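You operate a simulated robot arm through the tools that you are given. There is no shell and no other tool.

You run a simulated two-armed robot. Do the job below in one go: nothing can be reset, and whatever is moved stays where it is left.

TASK
Pick up the white carton from the top of the teaching desk with one hand, pass it to the other hand and put it on the shelf under the upkeep table. Set down upright: carton.

Only the result counts: the job must be done as asked and must still hold three seconds after the hand-in. Knocking over, shifting, dropping, spilling or breaking anything else fails it.

THE ROBOT
Two 7-joint arms with two-finger parallel grippers on one trunk, on a base that moves. Base frame: it is fixed to the floor where the robot stands at the start and does not move with it; the origin is under the middle of the robot, x ahead of it, y to its left, z up. Readings come in m, rad, newtons and seconds.
The left shoulder is at the start at [0.124, 0.171, 1.162], the right one opposite. With the tool pointing down near the work surface each hand reaches from about 0.38 to 0.9 m from the robot's upright axis, wherever it stands, measured 20 degrees to its own side. Places, roughly: carton [-1, -2, 0.75]; shelf under the upkeep table [-1.5, -0.9, 0.3]. Payload 4.4 kg a hand.
The TCP of each hand is the grasp point between the finger pads, 0.023 m short of the fingertips. In the tool frame z runs along the fingers and y along their closing line. The gripper opens to 0.094 m. The fingers are 0.038 m wide and 0.01 m thick; the gripper's body (0.054 by 0.096 m) begins 0.039 m behind the TCP.
Orientation is that of the tool frame in the base frame, as [roll, pitch, yaw] about the fixed x, y, z axes, in that order (R = Rz(yaw) Ry(pitch) Rx(roll)). With the fingers straight down and closing along the base's y, the tool's x points along the base's -x, its y along +y and its z along -z.

THE INTERFACE
- The arms move only by the tool arm_command. It takes "left_plan", "right_plan" or both (then of equal length, played together; a hand with none holds still); each is a list of rows, each a list of 7 numbers: the shift along the base's x, y, z in mm, then the turn, a rotation vector about the base's x, y, z in rad, then the gripper command, from -1 (shut) to 1 (fully open), values between in proportion. In form: [[x, y, z, ax, ay, az, claw], ...]. A call has 1 to 20 rows; each row is the pose to reach, as a shift and turn from the pose commanded when the call began. A row lasts 0.2 s, in which the tool goes at most 0.05 m and 0.15 rad; a call with a longer step from one row to the next is refused whole, and so is a gripper value outside its range. Where a pose cannot be reached the arm comes as near as it can. A force on the tool above 40 N (or 10 N above the force at the start of the call, whichever is more), or a blocked arm, ends the call early, and 0.2 s more pass. The fingers move at their own pace (about 0.072 m/s each) and stop on an object; they squeeze with about 36 N. The grip force told is the motor's: it shows also when the fingers shut on nothing. Time passes only in rows, and 0.2 s behind the last, so rows that repeat a pose let the fingers close. It gives the time, the measured TCP pose, the force on the tool (base axes), the opening and the grip force at its end, in the units of the frame above (readings bear some noise), with the torque about the TCP (base axes, N m) and any sound that the robot's microphone picked up.
- Cameras (640 x 400 px; columns grow to the right, rows downward): "scene" is now at [0.2384, -0.0175, 1.2984]; the picture's right is [-0.21, -0.98, 0.00], its down [-0.60, 0.13, -0.79] and it looks along [0.77, -0.17, -0.61] (base axes); focal length 282 px, centre (320, 200). "left" rides on the left gripper at [0.086, -0.016, -0.074] in its tool frame; the picture's right is [0.18, 0.98, 0.00], its down [-0.58, 0.11, -0.81] and it looks along [-0.79, 0.15, 0.59] (tool axes); focal length 243 px, centre (320, 200). "right" rides on the right gripper at [0.086, 0.016, -0.074] in its tool frame; the picture's right is [-0.18, 0.98, 0.00], its down [-0.58, -0.11, -0.81] and it looks along [-0.79, -0.15, 0.59] (tool axes); focal length 243 px, centre (320, 200). There is no depth. A picture from a camera that has moved, and an enlarged one, comes with that camera's place and axes in the base frame and with its lens.
- get_image(camera): a new picture of that camera. No time passes.
- lift_body(by): moves the trunk up (or, below 0, down) by that many m; the arms and the scene camera ride with it, the base frame stays. It gives what a move gives, with no picture.
- steer(legs): drives the robot by 1 to 6 legs, each [ahead, left, turn to the left] in m, m and rad, along the robot's own axes; the way and the turn of a leg run together, so that a leg with both is an arc; at most 1.5 m and 3.142 rad a leg. The arms and the cameras ride along, it lands a little off, and it stops where it bumps. It gives what a move gives.
- head_to(pan, tilt): turns the head with the scene camera to pan (to the left, within 1.396 rad either way) and tilt (down, from -0.506 to 1.204), counted from straight ahead of the robot (the tilt from the chest, where the trunk bows). It gives what a move gives.
- enlarge(camera, box): a new picture of the part [left, top, right, bottom] of that camera's present view, enlarged. No time passes.
- close_job(): hands the job in; it is judged then, once.

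Nothing tells you exact positions but the pictures and the camera data. Unless the task says otherwise, let go and move clear before handing in.

The tools are called by a JSON object that holds its "name" and its "arguments". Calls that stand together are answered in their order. arm_command: Moves the arms, as the interface text tells. Its arguments: {"type":"object","properties":{"left_plan":{"type":"array"},"right_plan":{"type":"array"}},"required":[]} The other tools are called the same way: lift_body (by) moves the trunk up or down; steer (legs) drives the base; head_to (pan, tilt) turns the head that bears the scene camera; get_image (camera) takes a picture; enlarge (camera, box) takes an enlarged picture of a part of a camera's view; close_job () hands the job in.

At the start:

```text
clock: 0.0
left_tool_pos: [0.5536, 0.1928, 0.9853]
left_tool_rot: [-3.141, -0.002, -3.141]
left_wrist_force: [0.1, 0.4, 0.0]
left_ft_torque: [-0.01, -0.01, -0.04]
left_grip_width: 0.094
left_gripper_force: 0.0
right_tool_pos: [0.4732, -0.2341, 0.983]
right_tool_rot: [3.141, -0.001, -3.142]
right_wrist_force: [1.0, -0.4, -0.4]
right_ft_torque: [0.01, 0.0, 0.01]
right_grip_width: 0.094
right_gripper_force: 0.0
trunk travel left (down, up): [-0.175, 0.213]
robot x, y, heading: [-0.0003, -0.0048, -0.002]
head pan, tilt (commanded): [-0.213, 0.66]
```

scene: 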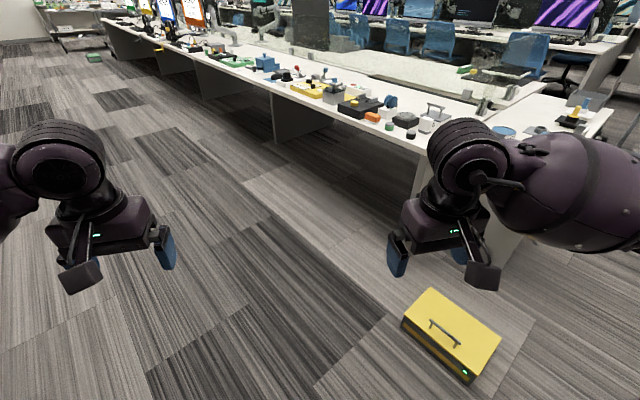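
right: 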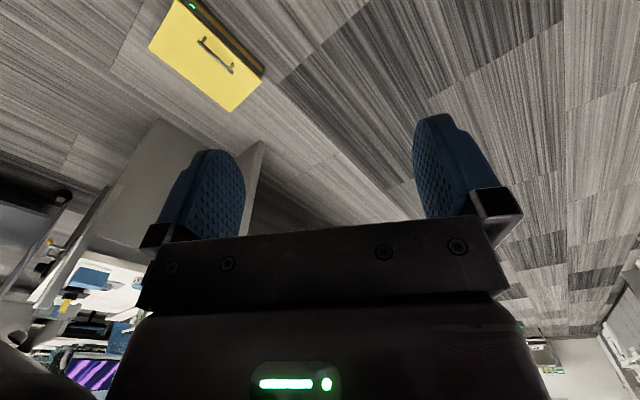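
left: 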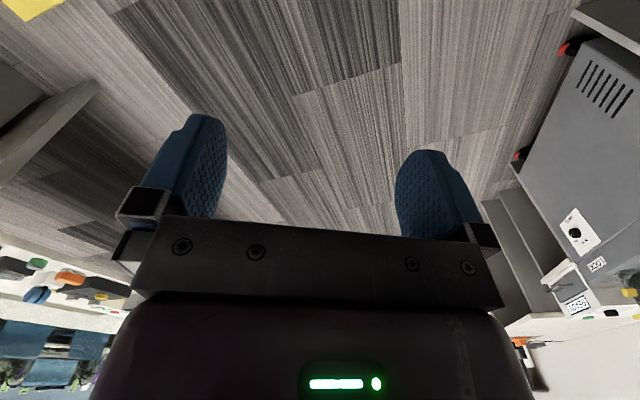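

The scene camera shows a long bench ahead and a yellow toolbox on the floor; the carton and the upkeep table should be behind me on the right. I'll turn the head right to see what is there before driving.

{"name": "head_to", "arguments": {"pan": -1.396, "tilt": 0.5}}

```text
clock: 1.4
left_tool_pos: [0.5531, 0.1921, 0.987]
left_tool_rot: [-3.14, -0.001, -3.141]
left_wrist_force: [0.5, -0.1, 0.6]
left_ft_torque: [0.01, 0.01, -0.01]
left_grip_width: 0.0939
left_gripper_force: 0.1
right_tool_pos: [0.4729, -0.2331, 0.9816]
right_tool_rot: [-3.14, 0.001, -3.142]
right_wrist_force: [0.0, 0.9, -0.1]
right_ft_torque: [-0.02, 0.02, 0.01]
right_grip_width: 0.094
right_gripper_force: 0.1
trunk travel left (down, up): [-0.175, 0.213]
robot x, y, heading: [0.0011, 0.001, -0.001]
head pan, tilt (commanded): [-1.396, 0.499]
```

{"name": "get_image", "arguments": {"camera": "scene"}}

```text
taken
camera scene: at [0.1698, -0.0888, 1.3126], right [-0.98, -0.17, 0.0], down [-0.08, 0.47, -0.88], along [0.15, -0.86, -0.48], focal length 282 px, centre (320, 200)
```

scene: 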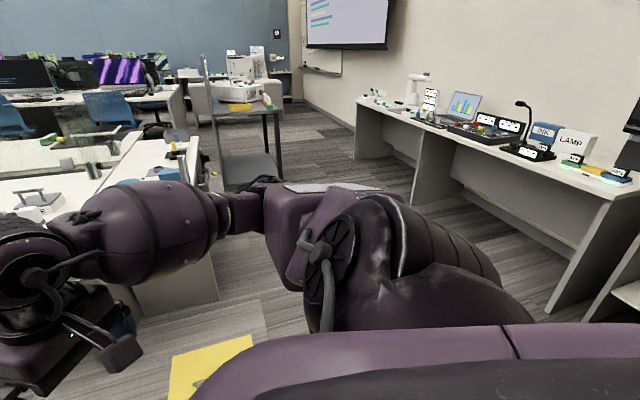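

The desk along the right wall looks like the teaching desk, with a white box marked "LAMP" on it. I'll zoom in on it to check.

{"name": "enlarge", "arguments": {"camera": "scene", "box": [340, 60, 640, 250]}}

{"name": "enlarge", "arguments": {"camera": "scene", "box": [480, 90, 640, 190]}}

```text
2.11 times, centred on (490, 155) of scene
camera zoom: at [0.1698, -0.0888, 1.3126], right [-0.98, -0.17, 0.0], down [-0.08, 0.47, -0.88], along [0.15, -0.86, -0.48], focal length 594 px, centre (-38, 295)
```

zoom: 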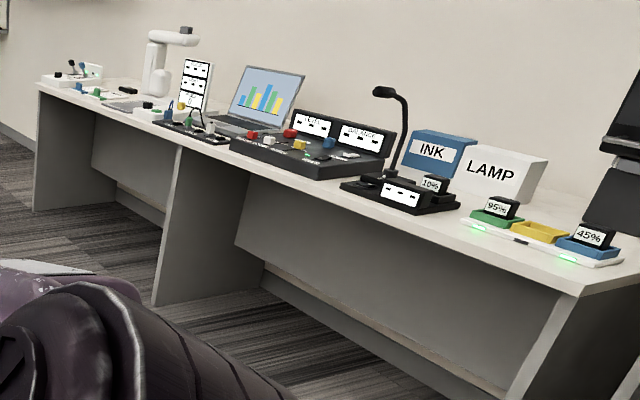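

```text
4.00 times, centred on (560, 140) of scene
camera zoom: at [0.1698, -0.0888, 1.3126], right [-0.98, -0.17, 0.0], down [-0.08, 0.47, -0.88], along [0.15, -0.86, -0.48], focal length 1128 px, centre (-640, 440)
```

zoom: 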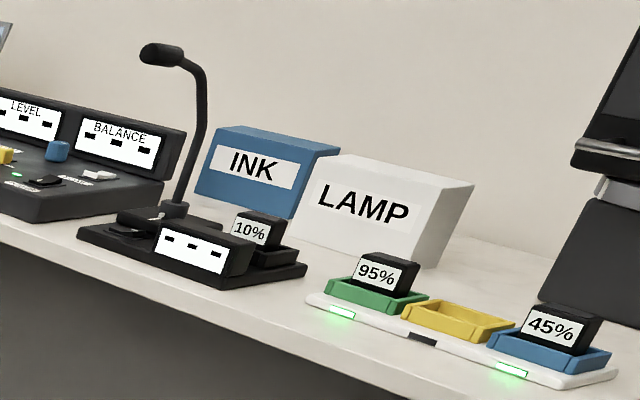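

The white "LAMP" box is the carton, standing behind a battery charger and next to the blue INK box. I'll look left too, so that I know the free space before turning.

{"name": "head_to", "arguments": {"pan": 1.396, "tilt": 0.5}}

{"name": "get_image", "arguments": {"camera": "scene"}}

```text
clock: 3.9
left_tool_pos: [0.553, 0.1923, 0.9857]
left_tool_rot: [3.14, -0.001, -3.139]
left_wrist_force: [0.2, -0.4, -0.1]
left_ft_torque: [0.0, -0.01, -0.02]
left_grip_width: 0.0942
left_gripper_force: 0.1
right_tool_pos: [0.4742, -0.232, 0.9824]
right_tool_rot: [3.142, 0.001, -3.141]
right_wrist_force: [-0.2, -0.5, 0.0]
right_ft_torque: [-0.02, 0.0, 0.0]
right_grip_width: 0.0939
right_gripper_force: 0.1
trunk travel left (down, up): [-0.175, 0.213]
robot x, y, heading: [0.0009, -0.0011, -0.002]
head pan, tilt (commanded): [1.396, 0.499]
```

```text
taken
camera scene: at [0.1698, 0.0904, 1.3126], right [0.98, -0.17, 0.0], down [-0.08, -0.47, -0.88], along [0.15, 0.86, -0.48], focal length 282 px, centre (320, 200)
```

scene: 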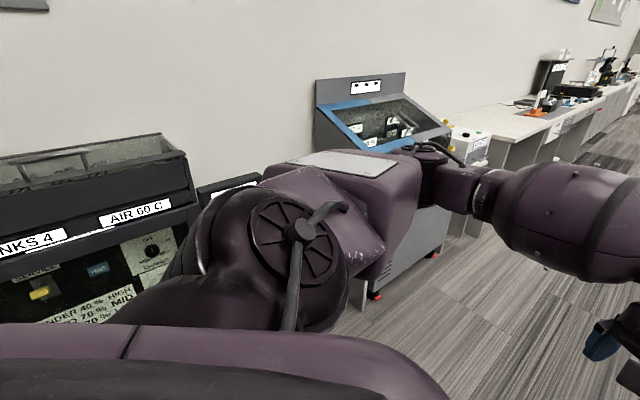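

Equipment stands to my left, about a metre away. Turning in place to the right looks clear, so I'll turn 90 degrees and look around from there.

{"name": "steer", "arguments": {"legs": [[0, 0, -1.57]]}}

{"name": "head_to", "arguments": {"pan": -0.6, "tilt": 0.5}}

{"name": "get_image", "arguments": {"camera": "scene"}}

{"name": "head_to", "arguments": {"pan": -1.396, "tilt": 0.6}}

{"name": "get_image", "arguments": {"camera": "scene"}}

```text
clock: 8.1
left_tool_pos: [0.1885, -0.5544, 0.986]
left_tool_rot: [-3.14, 0.0, 1.567]
left_wrist_force: [-0.1, -0.3, -0.3]
left_ft_torque: [0.0, -0.01, -0.01]
left_grip_width: 0.094
left_gripper_force: 0.1
right_tool_pos: [-0.2365, -0.4714, 0.9833]
right_tool_rot: [-3.141, 0.001, 1.565]
right_wrist_force: [-0.6, -0.9, 0.3]
right_ft_torque: [0.0, 0.02, -0.01]
right_grip_width: 0.0938
right_gripper_force: 0.0
trunk travel left (down, up): [-0.175, 0.213]
robot x, y, heading: [-0.0029, 0.0039, -1.572]
head pan, tilt (commanded): [1.396, 0.499]
```

```text
clock: 10.0
left_tool_pos: [0.1893, -0.554, 0.9859]
left_tool_rot: [3.141, 0.0, 1.566]
left_wrist_force: [0.9, 1.1, -0.9]
left_ft_torque: [0.04, -0.01, 0.01]
left_grip_width: 0.0942
left_gripper_force: 0.1
right_tool_pos: [-0.2366, -0.4721, 0.9834]
right_tool_rot: [3.141, 0.002, 1.566]
right_wrist_force: [-0.1, -0.6, 0.7]
right_ft_torque: [0.01, 0.0, 0.01]
right_grip_width: 0.094
right_gripper_force: 0.0
trunk travel left (down, up): [-0.175, 0.213]
robot x, y, heading: [0.0003, -0.0008, -1.578]
head pan, tilt (commanded): [-0.6, 0.499]
```

```text
taken
camera scene: at [-0.0515, -0.2267, 1.3126], right [-0.82, 0.57, 0.0], down [0.27, 0.39, -0.88], along [-0.5, -0.72, -0.48], focal length 282 px, centre (320, 200)
```

scene: 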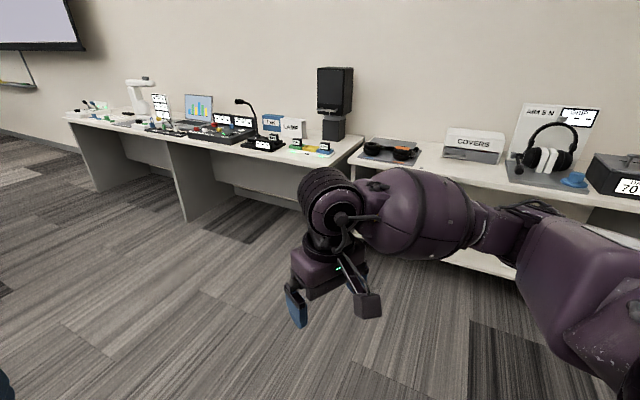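

```text
clock: 11.2
left_tool_pos: [0.1892, -0.5544, 0.9859]
left_tool_rot: [3.141, 0.0, 1.566]
left_wrist_force: [0.2, 0.5, 0.8]
left_ft_torque: [0.0, 0.01, 0.01]
left_grip_width: 0.0939
left_gripper_force: 0.0
right_tool_pos: [-0.2358, -0.4719, 0.9815]
right_tool_rot: [3.141, -0.001, 1.565]
right_wrist_force: [0.6, 0.1, -1.2]
right_ft_torque: [0.0, 0.02, 0.0]
right_grip_width: 0.0942
right_gripper_force: 0.1
trunk travel left (down, up): [-0.175, 0.213]
robot x, y, heading: [0.0035, 0.002, -1.576]
head pan, tilt (commanded): [-1.396, 0.6]
```

```text
taken
camera scene: at [-0.0868, -0.1669, 1.3036], right [-0.17, 0.99, 0.0], down [0.56, 0.1, -0.83], along [-0.81, -0.14, -0.56], focal length 282 px, centre (320, 200)
```

scene: 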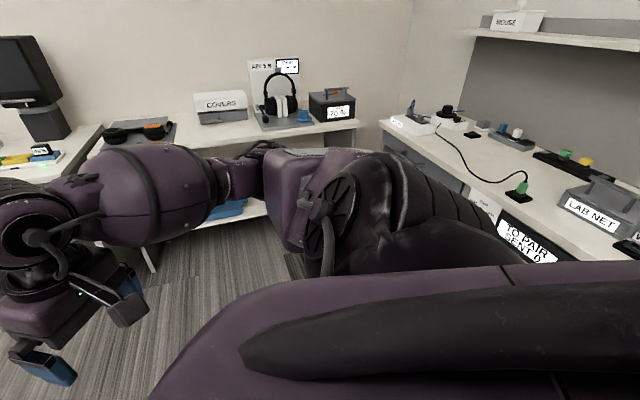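

The upkeep table is the one with COVERS and the headphones, and it stands in line with the teaching desk along a slanted wall. I'll drive closer and face that wall to measure things properly.

{"name": "steer", "arguments": {"legs": [[1.1, -0.2, 0], [0, 0, -0.95]]}}

{"name": "head_to", "arguments": {"pan": 0.0, "tilt": 0.5}}

{"name": "get_image", "arguments": {"camera": "scene"}}

```text
clock: 19.2
left_tool_pos: [-0.532, -1.5651, 0.9867]
left_tool_rot: [-3.14, 0.0, 0.628]
left_wrist_force: [0.4, 0.0, 0.4]
left_ft_torque: [-0.02, 0.0, 0.03]
left_grip_width: 0.0939
left_gripper_force: 0.2
right_tool_pos: [-0.717, -1.1729, 0.9822]
right_tool_rot: [3.141, 0.001, 0.626]
right_wrist_force: [0.3, -0.5, 0.5]
right_ft_torque: [0.02, -0.02, -0.09]
right_grip_width: 0.0941
right_gripper_force: 0.1
trunk travel left (down, up): [-0.175, 0.213]
robot x, y, heading: [-0.2003, -1.086, -2.513]
head pan, tilt (commanded): [-1.396, 0.6]
```

```text
clock: 20.8
left_tool_pos: [-0.531, -1.5652, 0.9859]
left_tool_rot: [3.141, 0.001, 0.627]
left_wrist_force: [-0.1, 1.4, 0.4]
left_ft_torque: [0.01, 0.01, -0.01]
left_grip_width: 0.0938
left_gripper_force: 0.1
right_tool_pos: [-0.7168, -1.1738, 0.9836]
right_tool_rot: [3.141, -0.001, 0.629]
right_wrist_force: [-0.3, 0.2, 0.7]
right_ft_torque: [0.03, -0.01, 0.02]
right_grip_width: 0.0941
right_gripper_force: 0.1
trunk travel left (down, up): [-0.175, 0.213]
robot x, y, heading: [-0.1975, -1.0884, -2.512]
head pan, tilt (commanded): [0.0, 0.499]
```

```text
taken
camera scene: at [-0.3929, -1.228, 1.3126], right [-0.59, 0.81, 0.0], down [0.39, 0.28, -0.88], along [-0.71, -0.51, -0.48], focal length 282 px, centre (320, 200)
```

scene: 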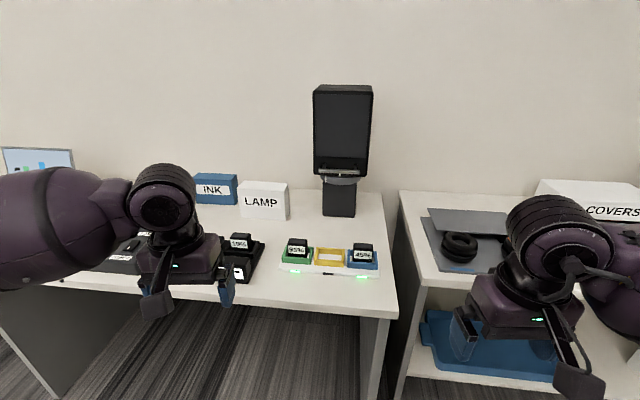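

The carton is in clear view on the teaching desk, and below the upkeep table I can see a shelf with a blue tray. I'll zoom in on both.

{"name": "enlarge", "arguments": {"camera": "scene", "box": [180, 140, 400, 320]}}

{"name": "enlarge", "arguments": {"camera": "scene", "box": [220, 170, 310, 230]}}

{"name": "enlarge", "arguments": {"camera": "scene", "box": [390, 180, 640, 400]}}

```text
2.22 times, centred on (290, 230) of scene
camera zoom: at [-0.3929, -1.228, 1.3126], right [-0.59, 0.81, 0.0], down [0.39, 0.28, -0.88], along [-0.71, -0.51, -0.48], focal length 627 px, centre (387, 133)
```

zoom: 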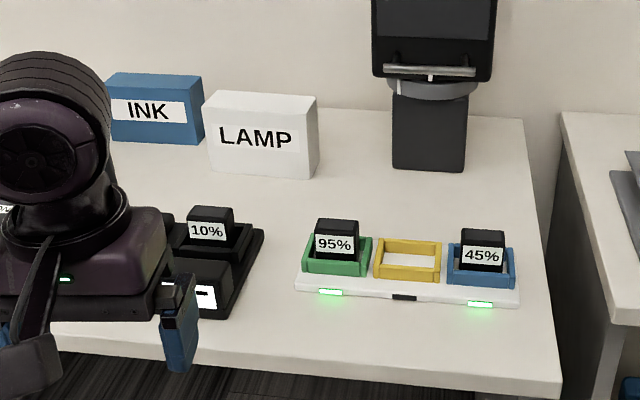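

```text
6.67 times, centred on (265, 200) of scene
camera zoom: at [-0.3929, -1.228, 1.3126], right [-0.59, 0.81, 0.0], down [0.39, 0.28, -0.88], along [-0.71, -0.51, -0.48], focal length 1880 px, centre (687, 200)
```

zoom: 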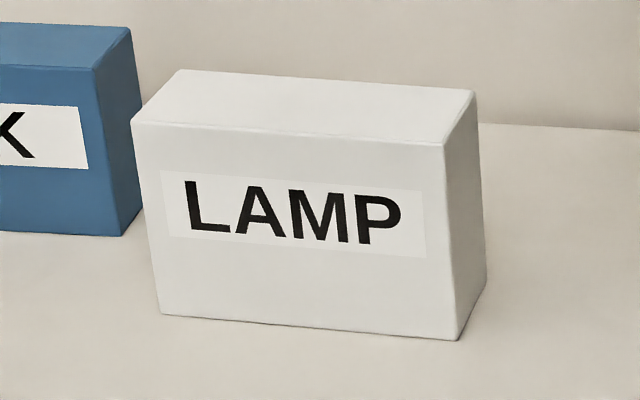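

```text
1.82 times, centred on (515, 290) of scene
camera zoom: at [-0.3929, -1.228, 1.3126], right [-0.59, 0.81, 0.0], down [0.39, 0.28, -0.88], along [-0.71, -0.51, -0.48], focal length 513 px, centre (-34, 36)
```

zoom: 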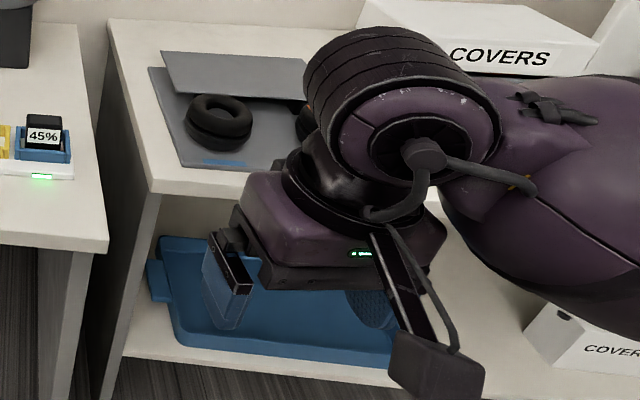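

The carton's front face is wide and faces the room, and the part of the shelf I can see holds a blue tray and a COVERS box. I'll slide right to face the upkeep table and inspect the shelf before choosing how to grip.

{"name": "steer", "arguments": {"legs": [[0, -0.6, -0.12]]}}

{"name": "head_to", "arguments": {"pan": 0.0, "tilt": 0.75}}

{"name": "get_image", "arguments": {"camera": "scene"}}

{"name": "get_image", "arguments": {"camera": "right"}}

{"name": "get_image", "arguments": {"camera": "left"}}

```text
clock: 26.5
left_tool_pos: [-0.9017, -1.0283, 0.986]
left_tool_rot: [3.14, 0.0, 0.516]
left_wrist_force: [0.7, -0.8, -0.1]
left_ft_torque: [0.0, 0.01, 0.0]
left_grip_width: 0.0942
left_gripper_force: 0.0
right_tool_pos: [-1.0438, -0.6189, 0.9824]
right_tool_rot: [3.14, 0.0, 0.518]
right_wrist_force: [-0.4, 0.0, 0.1]
right_ft_torque: [0.01, -0.01, 0.04]
right_grip_width: 0.0943
right_gripper_force: 0.0
trunk travel left (down, up): [-0.175, 0.213]
robot x, y, heading: [-0.5211, -0.586, -2.625]
head pan, tilt (commanded): [0.0, 0.499]
```

```text
clock: 27.2
left_tool_pos: [-0.9024, -1.0281, 0.9863]
left_tool_rot: [3.141, 0.0, 0.519]
left_wrist_force: [0.3, -0.1, -0.2]
left_ft_torque: [0.02, 0.02, 0.01]
left_grip_width: 0.0941
left_gripper_force: 0.1
right_tool_pos: [-1.0429, -0.6177, 0.9826]
right_tool_rot: [3.141, 0.0, 0.517]
right_wrist_force: [0.0, 0.5, -0.7]
right_ft_torque: [-0.01, 0.01, 0.0]
right_grip_width: 0.0939
right_gripper_force: 0.0
trunk travel left (down, up): [-0.175, 0.213]
robot x, y, heading: [-0.5169, -0.5874, -2.624]
head pan, tilt (commanded): [0.0, 0.75]
```

```text
taken
camera scene: at [-0.7207, -0.7034, 1.2907], right [-0.49, 0.87, 0.0], down [0.59, 0.34, -0.73], along [-0.64, -0.36, -0.68], focal length 282 px, centre (320, 200)
```

scene: 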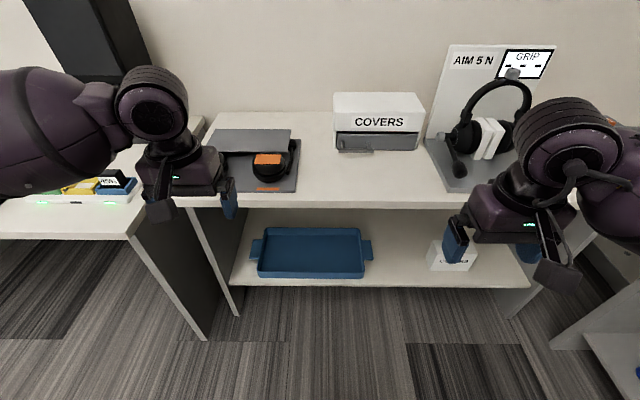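

```text
taken
camera right: at [-0.9609, -0.5903, 1.0565], right [0.33, -0.95, 0.0], down [-0.56, -0.19, 0.81], along [-0.76, -0.26, -0.59], focal length 243 px, centre (320, 200)
```

right: 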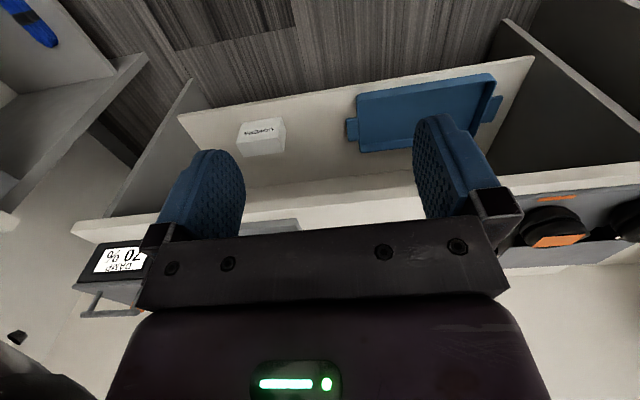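

```text
taken
camera left: at [-0.8351, -0.9726, 1.0615], right [0.65, -0.76, 0.0], down [-0.45, -0.38, 0.81], along [-0.62, -0.52, -0.59], focal length 243 px, centre (320, 200)
```

left: 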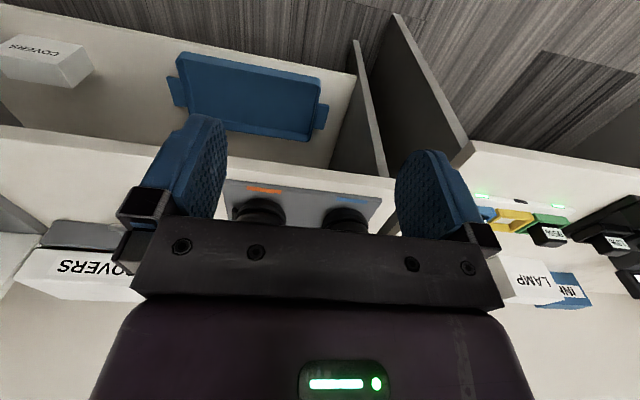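

The shelf holds a blue tray on the left and a small COVERS box on the right, with a free gap between them. I'll zoom in to measure the gap.

{"name": "enlarge", "arguments": {"camera": "scene", "box": [200, 180, 540, 330]}}

{"name": "lift_body", "arguments": {"by": -0.17}}

{"name": "get_image", "arguments": {"camera": "scene"}}

{"name": "enlarge", "arguments": {"camera": "scene", "box": [200, 180, 540, 330]}}

```text
1.88 times, centred on (370, 255) of scene
camera zoom: at [-0.7207, -0.7034, 1.2907], right [-0.49, 0.87, 0.0], down [0.59, 0.34, -0.73], along [-0.64, -0.36, -0.68], focal length 531 px, centre (226, 96)
```

zoom: 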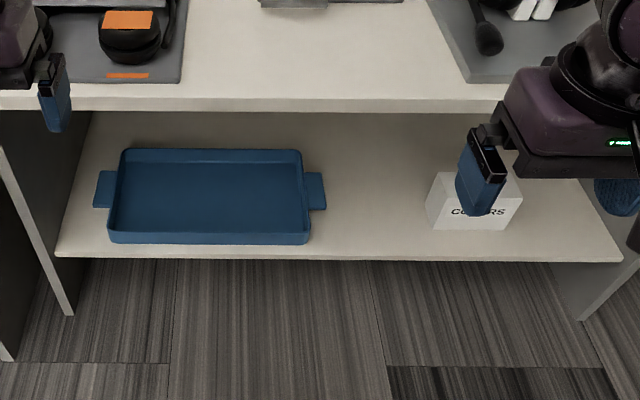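

```text
clock: 29.1
left_tool_pos: [-0.9023, -1.0287, 0.8176]
left_tool_rot: [-3.141, 0.001, 0.516]
left_wrist_force: [0.2, 0.5, -0.5]
left_ft_torque: [0.03, 0.01, 0.0]
left_grip_width: 0.0938
left_gripper_force: 0.0
right_tool_pos: [-1.028, -0.6106, 0.6956]
right_tool_rot: [3.14, -0.416, 0.515]
right_wrist_force: [-0.8, 0.0, 0.8]
right_ft_torque: [-0.03, -0.02, 0.02]
right_grip_width: 0.0936
right_gripper_force: 0.0
trunk travel left (down, up): [-0.005, 0.383]
robot x, y, heading: [-0.519, -0.5847, -2.624]
head pan, tilt (commanded): [0.0, 0.75]
```

```text
taken
camera scene: at [-0.8518, -0.778, 1.0847], right [-0.49, 0.87, 0.0], down [0.59, 0.34, -0.73], along [-0.64, -0.36, -0.68], focal length 282 px, centre (320, 200)
```

scene: 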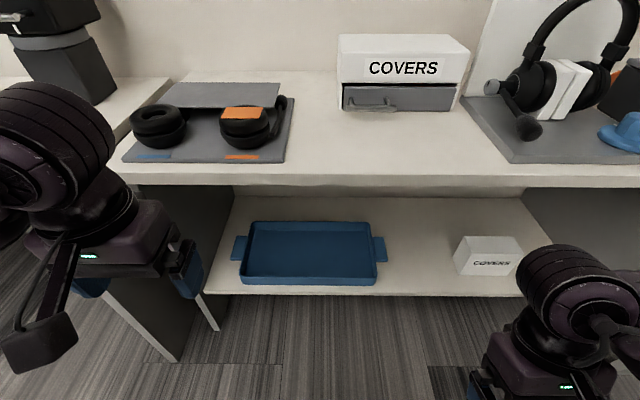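

```text
1.88 times, centred on (370, 255) of scene
camera zoom: at [-0.8518, -0.778, 1.0847], right [-0.49, 0.87, 0.0], down [0.59, 0.34, -0.73], along [-0.64, -0.36, -0.68], focal length 531 px, centre (226, 96)
```

zoom: 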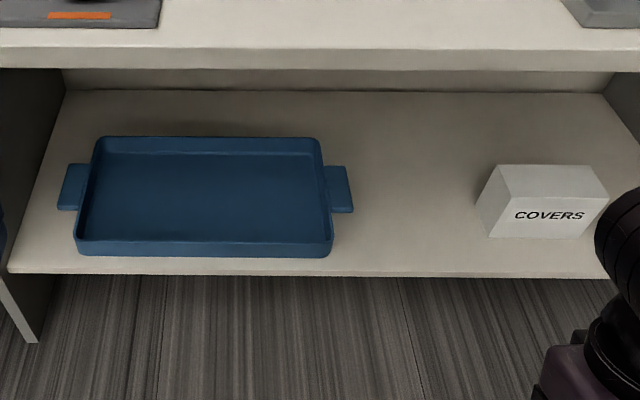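

The gap on the shelf, between the tray and the COVERS box, is about 0.2 m wide, so the carton fits with its thin side across it. Before picking, I'll test with the empty right hand that a forward-down tilted grip can reach the shelf from here.

{"name": "arm_command", "arguments": {"right_plan": [[-11, -6, 0, -0.048, 0.085, 0, 1], [-22, -12, 0, -0.097, 0.17, 0, 1], [-33, -19, 0, -0.145, 0.256, 0, 1], [-43, -25, 0, -0.194, 0.341, 0, 1], [-54, -31, 0, -0.242, 0.426, 0, 1], [-65, -37, 0, -0.291, 0.511, 0, 1], [-76, -43, 0, -0.34, 0.597, 0, 1], [-87, -50, 0, -0.388, 0.682, 0, 1], [-87, -50, 0, -0.388, 0.682, 0, 1]]}}

{"name": "get_image", "arguments": {"camera": "scene"}}

```text
clock: 31.1
left_tool_pos: [-0.9023, -1.0269, 0.8174]
left_tool_rot: [3.141, -0.001, 0.517]
left_wrist_force: [0.3, 0.1, 0.0]
left_ft_torque: [-0.01, -0.02, 0.01]
left_grip_width: 0.0941
left_gripper_force: 0.0
right_tool_pos: [-1.1239, -0.6634, 0.6898]
right_tool_rot: [-3.139, 0.367, 0.515]
right_wrist_force: [-0.7, 0.4, 0.7]
right_ft_torque: [-0.02, -0.02, 0.03]
right_grip_width: 0.094
right_gripper_force: 0.1
right hand out of reach, approached as far as the arm can: row 3, 4, 5, 6, 7, 8, 9
trunk travel left (down, up): [-0.005, 0.383]
robot x, y, heading: [-0.5138, -0.591, -2.625]
head pan, tilt (commanded): [0.0, 0.75]
```

```text
taken
camera scene: at [-0.8522, -0.778, 1.0845], right [-0.49, 0.87, 0.0], down [0.59, 0.34, -0.73], along [-0.64, -0.36, -0.68], focal length 282 px, centre (320, 200)
```

scene: 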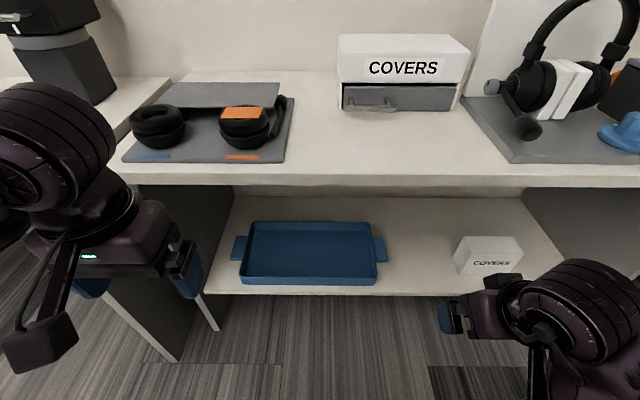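

The right hand follows well. I'll lower it and tilt it further toward the shelf level, staying in front of the shelf edge.

{"name": "arm_command", "arguments": {"right_plan": [[-9, -5, -25, -0.021, 0.036, 0, 1], [-17, -10, -50, -0.042, 0.073, 0, 1], [-26, -15, -75, -0.062, 0.11, 0, 1], [-35, -20, -100, -0.083, 0.146, 0, 1], [-44, -25, -125, -0.104, 0.182, 0, 1], [-52, -30, -150, -0.125, 0.219, 0, 1], [-61, -35, -175, -0.146, 0.256, 0, 1], [-70, -40, -200, -0.166, 0.292, 0, 1], [-78, -45, -225, -0.187, 0.328, 0, 1], [-87, -50, -250, -0.208, 0.365, 0, 1], [-87, -50, -250, -0.208, 0.365, 0, 1]]}}

{"name": "get_image", "arguments": {"camera": "right"}}

{"name": "get_image", "arguments": {"camera": "scene"}}

```text
clock: 33.5
left_tool_pos: [-0.9023, -1.0292, 0.8171]
left_tool_rot: [-3.141, -0.001, 0.518]
left_wrist_force: [-0.4, 1.3, -0.3]
left_ft_torque: [-0.04, -0.03, 0.0]
left_grip_width: 0.0943
left_gripper_force: 0.2
right_tool_pos: [-1.2249, -0.6176, 0.4897]
right_tool_rot: [3.089, 0.75, 0.536]
right_wrist_force: [3.2, -3.6, -3.6]
right_ft_torque: [0.03, 0.24, -0.23]
right_grip_width: 0.094
right_gripper_force: 0.1
right hand out of reach, approached as far as the arm can: row 5, 6, 7, 8, 9, 10, 11
trunk travel left (down, up): [-0.005, 0.383]
robot x, y, heading: [-0.5143, -0.5874, -2.624]
head pan, tilt (commanded): [0.0, 0.75]
```

```text
taken
camera right: at [-1.1203, -0.5711, 0.4857], right [0.41, -0.9, 0.16], down [0.03, 0.19, 0.98], along [-0.91, -0.4, 0.1], focal length 243 px, centre (320, 200)
```

right: 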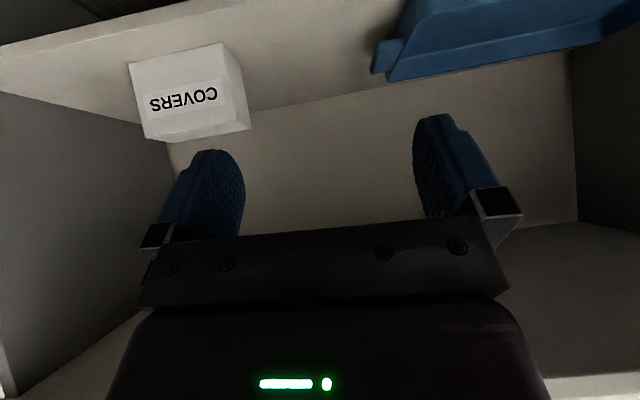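

```text
taken
camera scene: at [-0.852, -0.7782, 1.0843], right [-0.49, 0.87, 0.0], down [0.59, 0.34, -0.73], along [-0.64, -0.36, -0.68], focal length 282 px, centre (320, 200)
```

scene: 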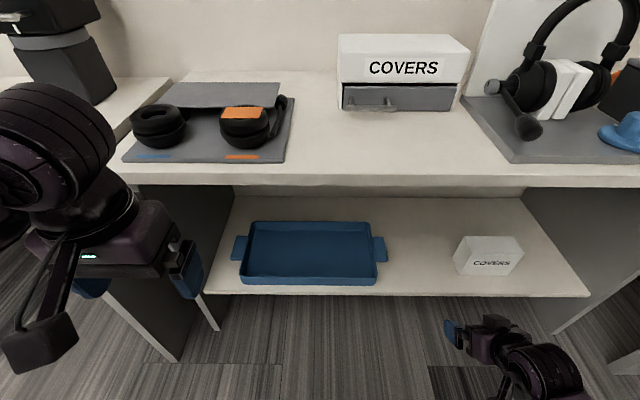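

The right hand is now in front of the shelf, centred on the gap; judging from both cameras, the shelf top is at about z = 0.27. I'll move it a little forward to see how far it can reach in that direction.

{"name": "arm_command", "arguments": {"right_plan": [[-35, -20, 0, 0, 0, 0, 1], [-70, -40, 0, 0, 0, 0, 1], [-104, -59, 0, 0, 0, 0, 1], [-104, -59, 0, 0, 0, 0, 1]]}}

{"name": "get_image", "arguments": {"camera": "scene"}}

```text
clock: 34.5
left_tool_pos: [-0.9018, -1.028, 0.8164]
left_tool_rot: [3.141, 0.0, 0.516]
left_wrist_force: [0.2, -0.9, 0.3]
left_ft_torque: [0.03, 0.0, 0.03]
left_grip_width: 0.094
left_gripper_force: 0.1
right_tool_pos: [-1.323, -0.6847, 0.4882]
right_tool_rot: [3.051, 0.746, 0.497]
right_wrist_force: [1.4, 0.5, -0.1]
right_ft_torque: [0.01, -0.01, -0.01]
right_grip_width: 0.0943
right_gripper_force: 0.2
trunk travel left (down, up): [-0.005, 0.383]
robot x, y, heading: [-0.5192, -0.5882, -2.628]
head pan, tilt (commanded): [0.0, 0.75]
```

```text
taken
camera scene: at [-0.8523, -0.7782, 1.0843], right [-0.49, 0.87, 0.0], down [0.59, 0.34, -0.73], along [-0.64, -0.36, -0.68], focal length 282 px, centre (320, 200)
```

scene: 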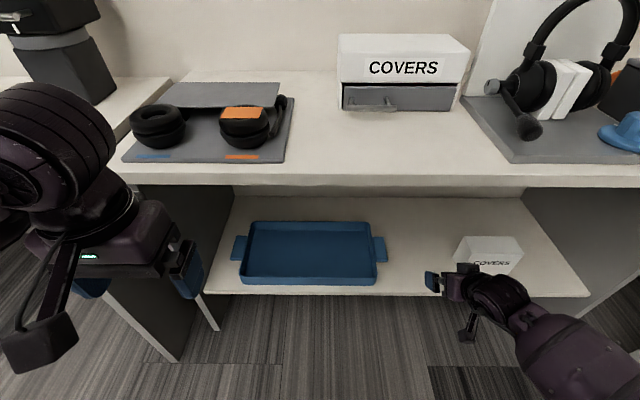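

That pose is reachable. I'll push the empty hand on to the real placing pose to confirm it, keeping it well above the shelf.

{"name": "arm_command", "arguments": {"right_plan": [[-26, -8, 0, 0, 0, 0, 1], [-52, -15, -15, 0, 0, 0, 1], [-78, -23, -35, 0, 0, 0, 1], [-104, -30, -55, 0, 0, 0, 1], [-128, -38, -85, 0, 0, 0, 1], [-128, -38, -85, 0, 0, 0, 1]]}}

{"name": "get_image", "arguments": {"camera": "scene"}}

{"name": "get_image", "arguments": {"camera": "right"}}

```text
clock: 36.0
left_tool_pos: [-0.9034, -1.0291, 0.8161]
left_tool_rot: [3.14, -0.001, 0.518]
left_wrist_force: [0.6, -0.7, -0.4]
left_ft_torque: [-0.01, 0.01, 0.01]
left_grip_width: 0.0942
left_gripper_force: 0.1
right_tool_pos: [-1.4501, -0.7207, 0.4012]
right_tool_rot: [3.055, 0.747, 0.499]
right_wrist_force: [-0.3, 0.3, -0.1]
right_ft_torque: [0.0, 0.0, 0.01]
right_grip_width: 0.0941
right_gripper_force: 0.1
trunk travel left (down, up): [-0.005, 0.383]
robot x, y, heading: [-0.5175, -0.5865, -2.626]
head pan, tilt (commanded): [0.0, 0.75]
```

```text
taken
camera scene: at [-0.8523, -0.7782, 1.0844], right [-0.49, 0.87, 0.0], down [0.59, 0.34, -0.73], along [-0.64, -0.36, -0.68], focal length 282 px, centre (320, 200)
```

scene: 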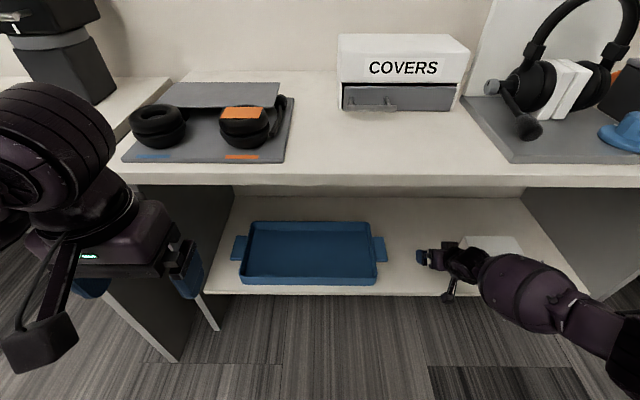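

```text
taken
camera right: at [-1.3445, -0.6748, 0.3979], right [0.4, -0.9, 0.19], down [0.01, 0.21, 0.98], along [-0.92, -0.39, 0.1], focal length 243 px, centre (320, 200)
```

right: 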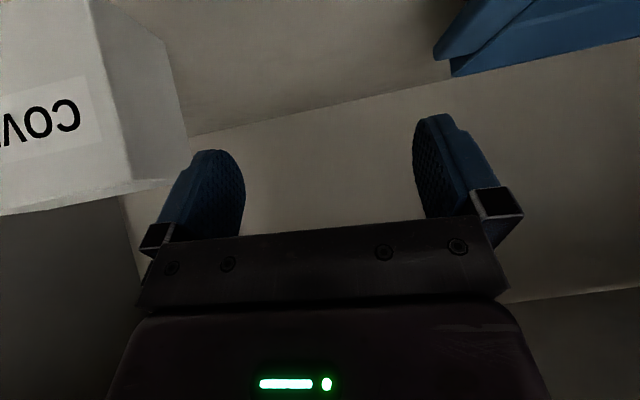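

The placing pose works: right hand at about [-1.45, -0.72, 0.40], tilted 45 degrees and clear of everything. I'll back it out the way it came and raise it before going for the carton.

{"name": "arm_command", "arguments": {"right_plan": [[24, 8, 30, 0, 0, 0, 1], [50, 15, 50, 0, 0, 0, 1], [76, 23, 70, 0, 0, 0, 1], [102, 30, 85, 0, 0, 0, 1], [128, 38, 85, 0, 0, 0, 1], [150, 55, 100, 0, 0, 0, 1], [170, 70, 125, 0, 0, 0, 1], [175, 75, 165, 0, 0, 0, 1], [175, 75, 205, 0, 0, 0, 1], [175, 75, 245, 0, 0, 0, 1], [175, 75, 285, 0, 0, 0, 1], [175, 75, 325, 0, 0, 0, 1], [175, 75, 365, 0, 0, 0, 1], [175, 75, 365, 0, 0, 0, 1]]}}

{"name": "get_image", "arguments": {"camera": "scene"}}

```text
clock: 39.0
left_tool_pos: [-0.9029, -1.028, 0.8159]
left_tool_rot: [3.141, -0.001, 0.517]
left_wrist_force: [0.1, 0.3, -0.7]
left_ft_torque: [0.01, 0.03, -0.02]
left_grip_width: 0.0941
left_gripper_force: 0.1
right_tool_pos: [-1.2766, -0.6467, 0.7665]
right_tool_rot: [3.049, 0.746, 0.499]
right_wrist_force: [-0.1, -0.2, -0.3]
right_ft_torque: [0.01, 0.0, 0.0]
right_grip_width: 0.0942
right_gripper_force: 0.1
trunk travel left (down, up): [-0.005, 0.383]
robot x, y, heading: [-0.517, -0.5869, -2.627]
head pan, tilt (commanded): [0.0, 0.75]
```

```text
taken
camera scene: at [-0.8523, -0.7783, 1.0843], right [-0.49, 0.87, 0.0], down [0.59, 0.34, -0.73], along [-0.64, -0.36, -0.68], focal length 282 px, centre (320, 200)
```

scene: 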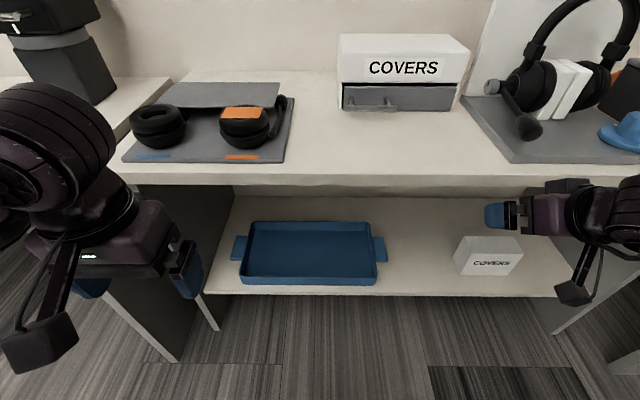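

The right hand is clear. I'll raise the trunk and drive to a spot in front of the carton.

{"name": "lift_body", "arguments": {"by": 0.22}}

{"name": "get_image", "arguments": {"camera": "scene"}}

```text
clock: 41.3
left_tool_pos: [-0.9024, -1.028, 1.0354]
left_tool_rot: [3.141, -0.001, 0.516]
left_wrist_force: [-0.6, -0.7, -0.3]
left_ft_torque: [-0.02, -0.04, 0.01]
left_grip_width: 0.0942
left_gripper_force: 0.1
right_tool_pos: [-1.2751, -0.647, 0.9857]
right_tool_rot: [3.051, 0.746, 0.5]
right_wrist_force: [0.0, 0.2, -0.2]
right_ft_torque: [-0.02, 0.0, 0.0]
right_grip_width: 0.0943
right_gripper_force: 0.1
trunk travel left (down, up): [-0.225, 0.163]
robot x, y, heading: [-0.5148, -0.5868, -2.626]
head pan, tilt (commanded): [0.0, 0.75]
```

```text
taken
camera scene: at [-0.6826, -0.6817, 1.3454], right [-0.49, 0.87, 0.0], down [0.59, 0.34, -0.73], along [-0.64, -0.36, -0.68], focal length 282 px, centre (320, 200)
```

scene: 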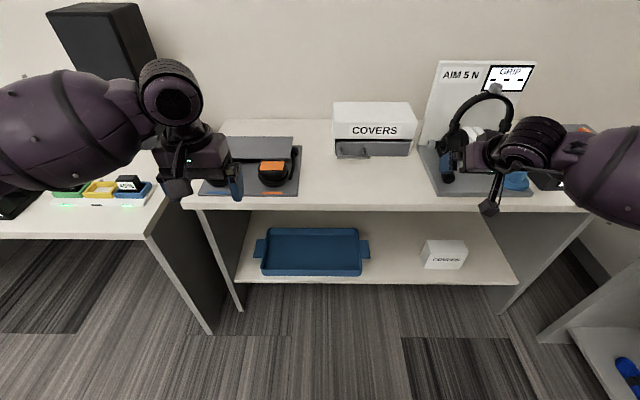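

I'll look toward the carton from here, to get its position from a second angle before driving.

{"name": "head_to", "arguments": {"pan": 0.8, "tilt": 0.4}}

{"name": "get_image", "arguments": {"camera": "scene"}}

```text
clock: 42.4
left_tool_pos: [-0.902, -1.0289, 1.0365]
left_tool_rot: [-3.141, -0.001, 0.516]
left_wrist_force: [0.6, 0.1, 0.2]
left_ft_torque: [0.0, -0.01, -0.02]
left_grip_width: 0.094
left_gripper_force: 0.1
right_tool_pos: [-1.2751, -0.6469, 0.987]
right_tool_rot: [3.052, 0.748, 0.499]
right_wrist_force: [0.3, 0.3, 0.5]
right_ft_torque: [0.01, 0.03, 0.0]
right_grip_width: 0.0941
right_gripper_force: 0.1
trunk travel left (down, up): [-0.225, 0.163]
robot x, y, heading: [-0.5141, -0.5873, -2.623]
head pan, tilt (commanded): [0.799, 0.4]
```

```text
taken
camera scene: at [-0.6332, -0.73, 1.3768], right [-0.97, 0.25, 0.0], down [0.1, 0.38, -0.92], along [-0.23, -0.89, -0.39], focal length 282 px, centre (320, 200)
```

scene: 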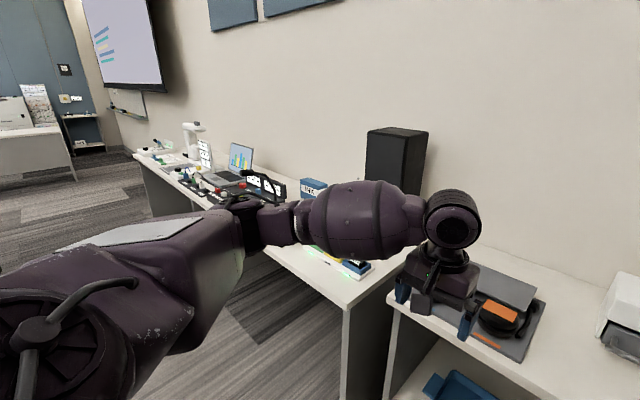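

The left arm hides the carton from here, so I'll slide left in front of the teaching desk and measure there. My present estimate puts the carton centre at about [-1.0, -1.92].

{"name": "steer", "arguments": {"legs": [[0, 0.73, -0.011]]}}

{"name": "head_to", "arguments": {"pan": 0.15, "tilt": 0.55}}

{"name": "get_image", "arguments": {"camera": "scene"}}

```text
clock: 49.2
left_tool_pos: [-0.5459, -1.6549, 1.0361]
left_tool_rot: [-3.141, 0.0, 0.518]
left_wrist_force: [0.0, -0.2, -0.2]
left_ft_torque: [0.03, 0.02, -0.04]
left_grip_width: 0.0939
left_gripper_force: 0.0
right_tool_pos: [-0.9183, -1.2739, 0.9876]
right_tool_rot: [3.052, 0.747, 0.498]
right_wrist_force: [0.2, 0.6, -0.4]
right_ft_torque: [0.0, 0.01, -0.01]
right_grip_width: 0.0944
right_gripper_force: 0.1
trunk travel left (down, up): [-0.225, 0.163]
robot x, y, heading: [-0.1605, -1.2113, -2.625]
head pan, tilt (commanded): [0.799, 0.4]
```

```text
clock: 50.2
left_tool_pos: [-0.5452, -1.6558, 1.0362]
left_tool_rot: [3.142, 0.001, 0.518]
left_wrist_force: [-0.1, -0.4, 0.4]
left_ft_torque: [-0.03, -0.02, 0.01]
left_grip_width: 0.094
left_gripper_force: 0.0
right_tool_pos: [-0.9182, -1.2739, 0.9871]
right_tool_rot: [3.053, 0.745, 0.499]
right_wrist_force: [0.4, 0.0, 0.0]
right_ft_torque: [0.0, 0.02, 0.02]
right_grip_width: 0.0939
right_gripper_force: 0.1
trunk travel left (down, up): [-0.225, 0.163]
robot x, y, heading: [-0.16, -1.2189, -2.62]
head pan, tilt (commanded): [0.15, 0.55]
```

```text
taken
camera scene: at [-0.3236, -1.3227, 1.3632], right [-0.62, 0.78, 0.0], down [0.41, 0.32, -0.85], along [-0.67, -0.53, -0.52], focal length 282 px, centre (320, 200)
```

scene: 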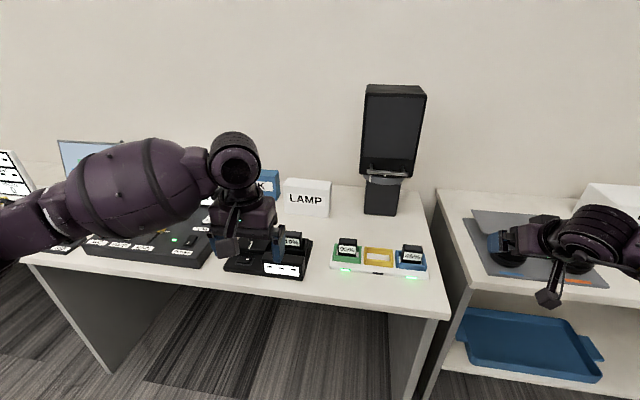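

The carton is visible beside the left hand. I'll zoom in from here, then lower the trunk a bit and zoom again, to measure its position and size from both views.

{"name": "enlarge", "arguments": {"camera": "scene", "box": [255, 160, 375, 235]}}

{"name": "lift_body", "arguments": {"by": -0.13}}

{"name": "get_image", "arguments": {"camera": "scene"}}

```text
5.33 times, centred on (315, 198) of scene
camera zoom: at [-0.3236, -1.3227, 1.3632], right [-0.62, 0.78, 0.0], down [0.41, 0.32, -0.85], along [-0.67, -0.53, -0.52], focal length 1504 px, centre (347, 213)
```

zoom: 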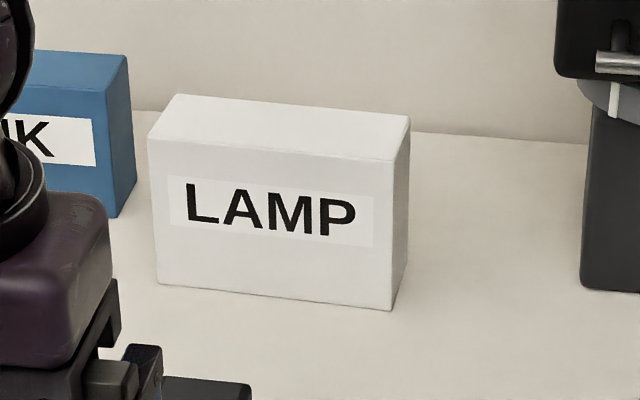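

```text
clock: 51.8
left_tool_pos: [-0.5451, -1.6554, 0.9075]
left_tool_rot: [3.141, 0.005, 0.518]
left_wrist_force: [0.3, 0.9, 0.1]
left_ft_torque: [-0.04, 0.02, 0.0]
left_grip_width: 0.0938
left_gripper_force: 0.0
right_tool_pos: [-0.9182, -1.2739, 0.8601]
right_tool_rot: [3.053, 0.751, 0.499]
right_wrist_force: [0.0, 0.2, 0.9]
right_ft_torque: [-0.01, -0.01, 0.0]
right_grip_width: 0.0938
right_gripper_force: 0.1
trunk travel left (down, up): [-0.095, 0.293]
robot x, y, heading: [-0.1581, -1.2126, -2.626]
head pan, tilt (commanded): [0.15, 0.55]
```

```text
taken
camera scene: at [-0.4321, -1.3844, 1.2122], right [-0.62, 0.79, 0.0], down [0.41, 0.32, -0.85], along [-0.67, -0.53, -0.52], focal length 282 px, centre (320, 200)
```

scene: 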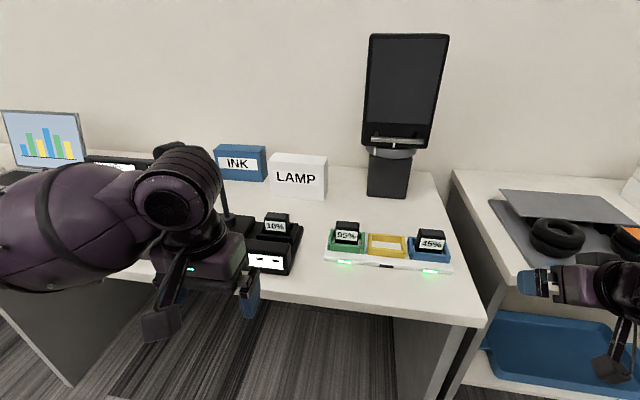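

{"name": "enlarge", "arguments": {"camera": "scene", "box": [240, 130, 360, 205]}}

{"name": "enlarge", "arguments": {"camera": "scene", "box": [140, 130, 460, 330]}}

```text
5.33 times, centred on (300, 168) of scene
camera zoom: at [-0.4321, -1.3844, 1.2122], right [-0.62, 0.79, 0.0], down [0.41, 0.32, -0.85], along [-0.67, -0.53, -0.52], focal length 1504 px, centre (427, 373)
```

zoom: 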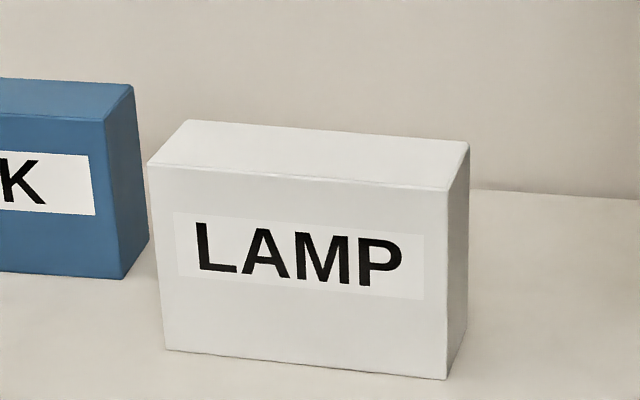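

```text
2.00 times, centred on (300, 230) of scene
camera zoom: at [-0.4321, -1.3844, 1.2122], right [-0.62, 0.79, 0.0], down [0.41, 0.32, -0.85], along [-0.67, -0.53, -0.52], focal length 564 px, centre (360, 140)
```

zoom: 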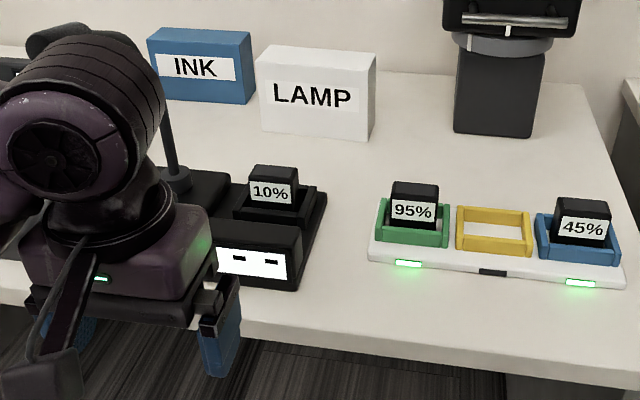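

The carton measures about 0.17 wide, 0.065 deep and 0.12 tall, centred near [-1.016, -1.927] on a desk top at z = 0.75, with the gooseneck mic just left of and in front of it. I'll look straight down to see how far my base sticks out, then zoom in on the mic.

{"name": "head_to", "arguments": {"pan": 0.0, "tilt": 1.2}}

{"name": "get_image", "arguments": {"camera": "scene"}}

{"name": "get_image", "arguments": {"camera": "left"}}

```text
clock: 52.8
left_tool_pos: [-0.5451, -1.6559, 0.9063]
left_tool_rot: [-3.142, -0.001, 0.518]
left_wrist_force: [0.4, -0.6, 0.7]
left_ft_torque: [0.02, 0.01, 0.02]
left_grip_width: 0.0939
left_gripper_force: 0.1
right_tool_pos: [-0.9179, -1.274, 0.8574]
right_tool_rot: [3.052, 0.746, 0.5]
right_wrist_force: [0.3, -0.9, 0.2]
right_ft_torque: [-0.03, -0.02, 0.01]
right_grip_width: 0.0942
right_gripper_force: 0.1
trunk travel left (down, up): [-0.095, 0.293]
robot x, y, heading: [-0.1593, -1.2177, -2.622]
head pan, tilt (commanded): [0.0, 1.201]
```

```text
taken
camera scene: at [-0.4114, -1.3572, 1.1624], right [-0.5, 0.87, 0.0], down [0.81, 0.46, -0.36], along [-0.32, -0.18, -0.93], focal length 282 px, centre (320, 200)
```

scene: 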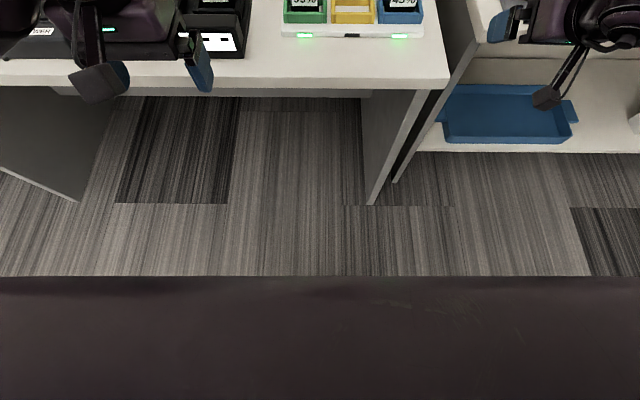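

```text
taken
camera left: at [-0.4782, -1.5994, 0.9815], right [0.65, -0.76, 0.0], down [-0.45, -0.38, 0.81], along [-0.61, -0.52, -0.59], focal length 243 px, centre (320, 200)
```

left: 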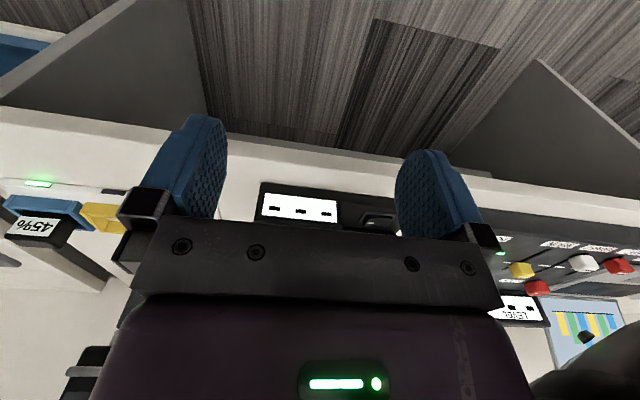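

My base does not show beyond about 0.42 m ahead, so I can stand close to the desk edge. The mic (head near [-0.67, -1.96, 1.02]) is in the left arm's way, so I'll pick with the right hand and place with the left; I'll raise the trunk first so both hands clear the mic.

{"name": "lift_body", "arguments": {"by": 0.28}}

{"name": "head_to", "arguments": {"pan": 0.3, "tilt": 0.6}}

{"name": "get_image", "arguments": {"camera": "scene"}}

```text
clock: 55.6
left_tool_pos: [-0.5458, -1.6559, 1.1858]
left_tool_rot: [3.14, -0.001, 0.519]
left_wrist_force: [-0.2, 0.0, 1.0]
left_ft_torque: [-0.01, -0.02, 0.04]
left_grip_width: 0.0941
left_gripper_force: 0.1
right_tool_pos: [-0.9172, -1.2742, 1.1365]
right_tool_rot: [3.051, 0.747, 0.5]
right_wrist_force: [-0.2, 0.6, 0.3]
right_ft_torque: [0.0, -0.03, 0.01]
right_grip_width: 0.0943
right_gripper_force: 0.0
trunk travel left (down, up): [-0.375, 0.013]
robot x, y, heading: [-0.1621, -1.2146, -2.621]
head pan, tilt (commanded): [0.0, 1.201]
```

```text
clock: 56.6
left_tool_pos: [-0.5455, -1.6549, 1.1863]
left_tool_rot: [-3.141, 0.0, 0.518]
left_wrist_force: [0.3, 0.7, -0.1]
left_ft_torque: [0.0, 0.0, 0.01]
left_grip_width: 0.0939
left_gripper_force: 0.1
right_tool_pos: [-0.9173, -1.2727, 1.1369]
right_tool_rot: [3.051, 0.745, 0.499]
right_wrist_force: [0.4, 0.0, -0.8]
right_ft_torque: [0.0, 0.0, 0.0]
right_grip_width: 0.094
right_gripper_force: 0.0
trunk travel left (down, up): [-0.375, 0.013]
robot x, y, heading: [-0.1611, -1.2091, -2.625]
head pan, tilt (commanded): [0.3, 0.6]
```

```text
taken
camera scene: at [-0.2689, -1.306, 1.5139], right [-0.73, 0.68, 0.0], down [0.39, 0.41, -0.82], along [-0.56, -0.6, -0.57], focal length 282 px, centre (320, 200)
```

scene: 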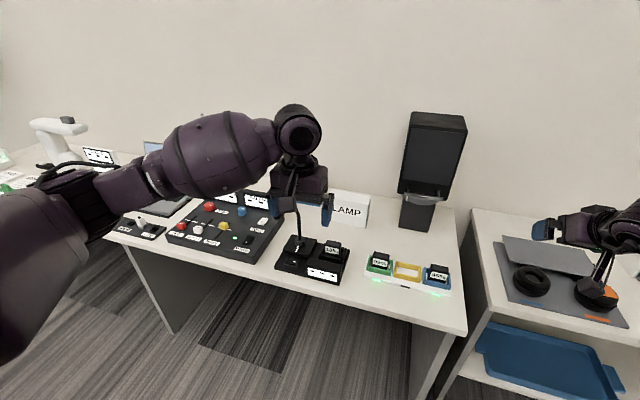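

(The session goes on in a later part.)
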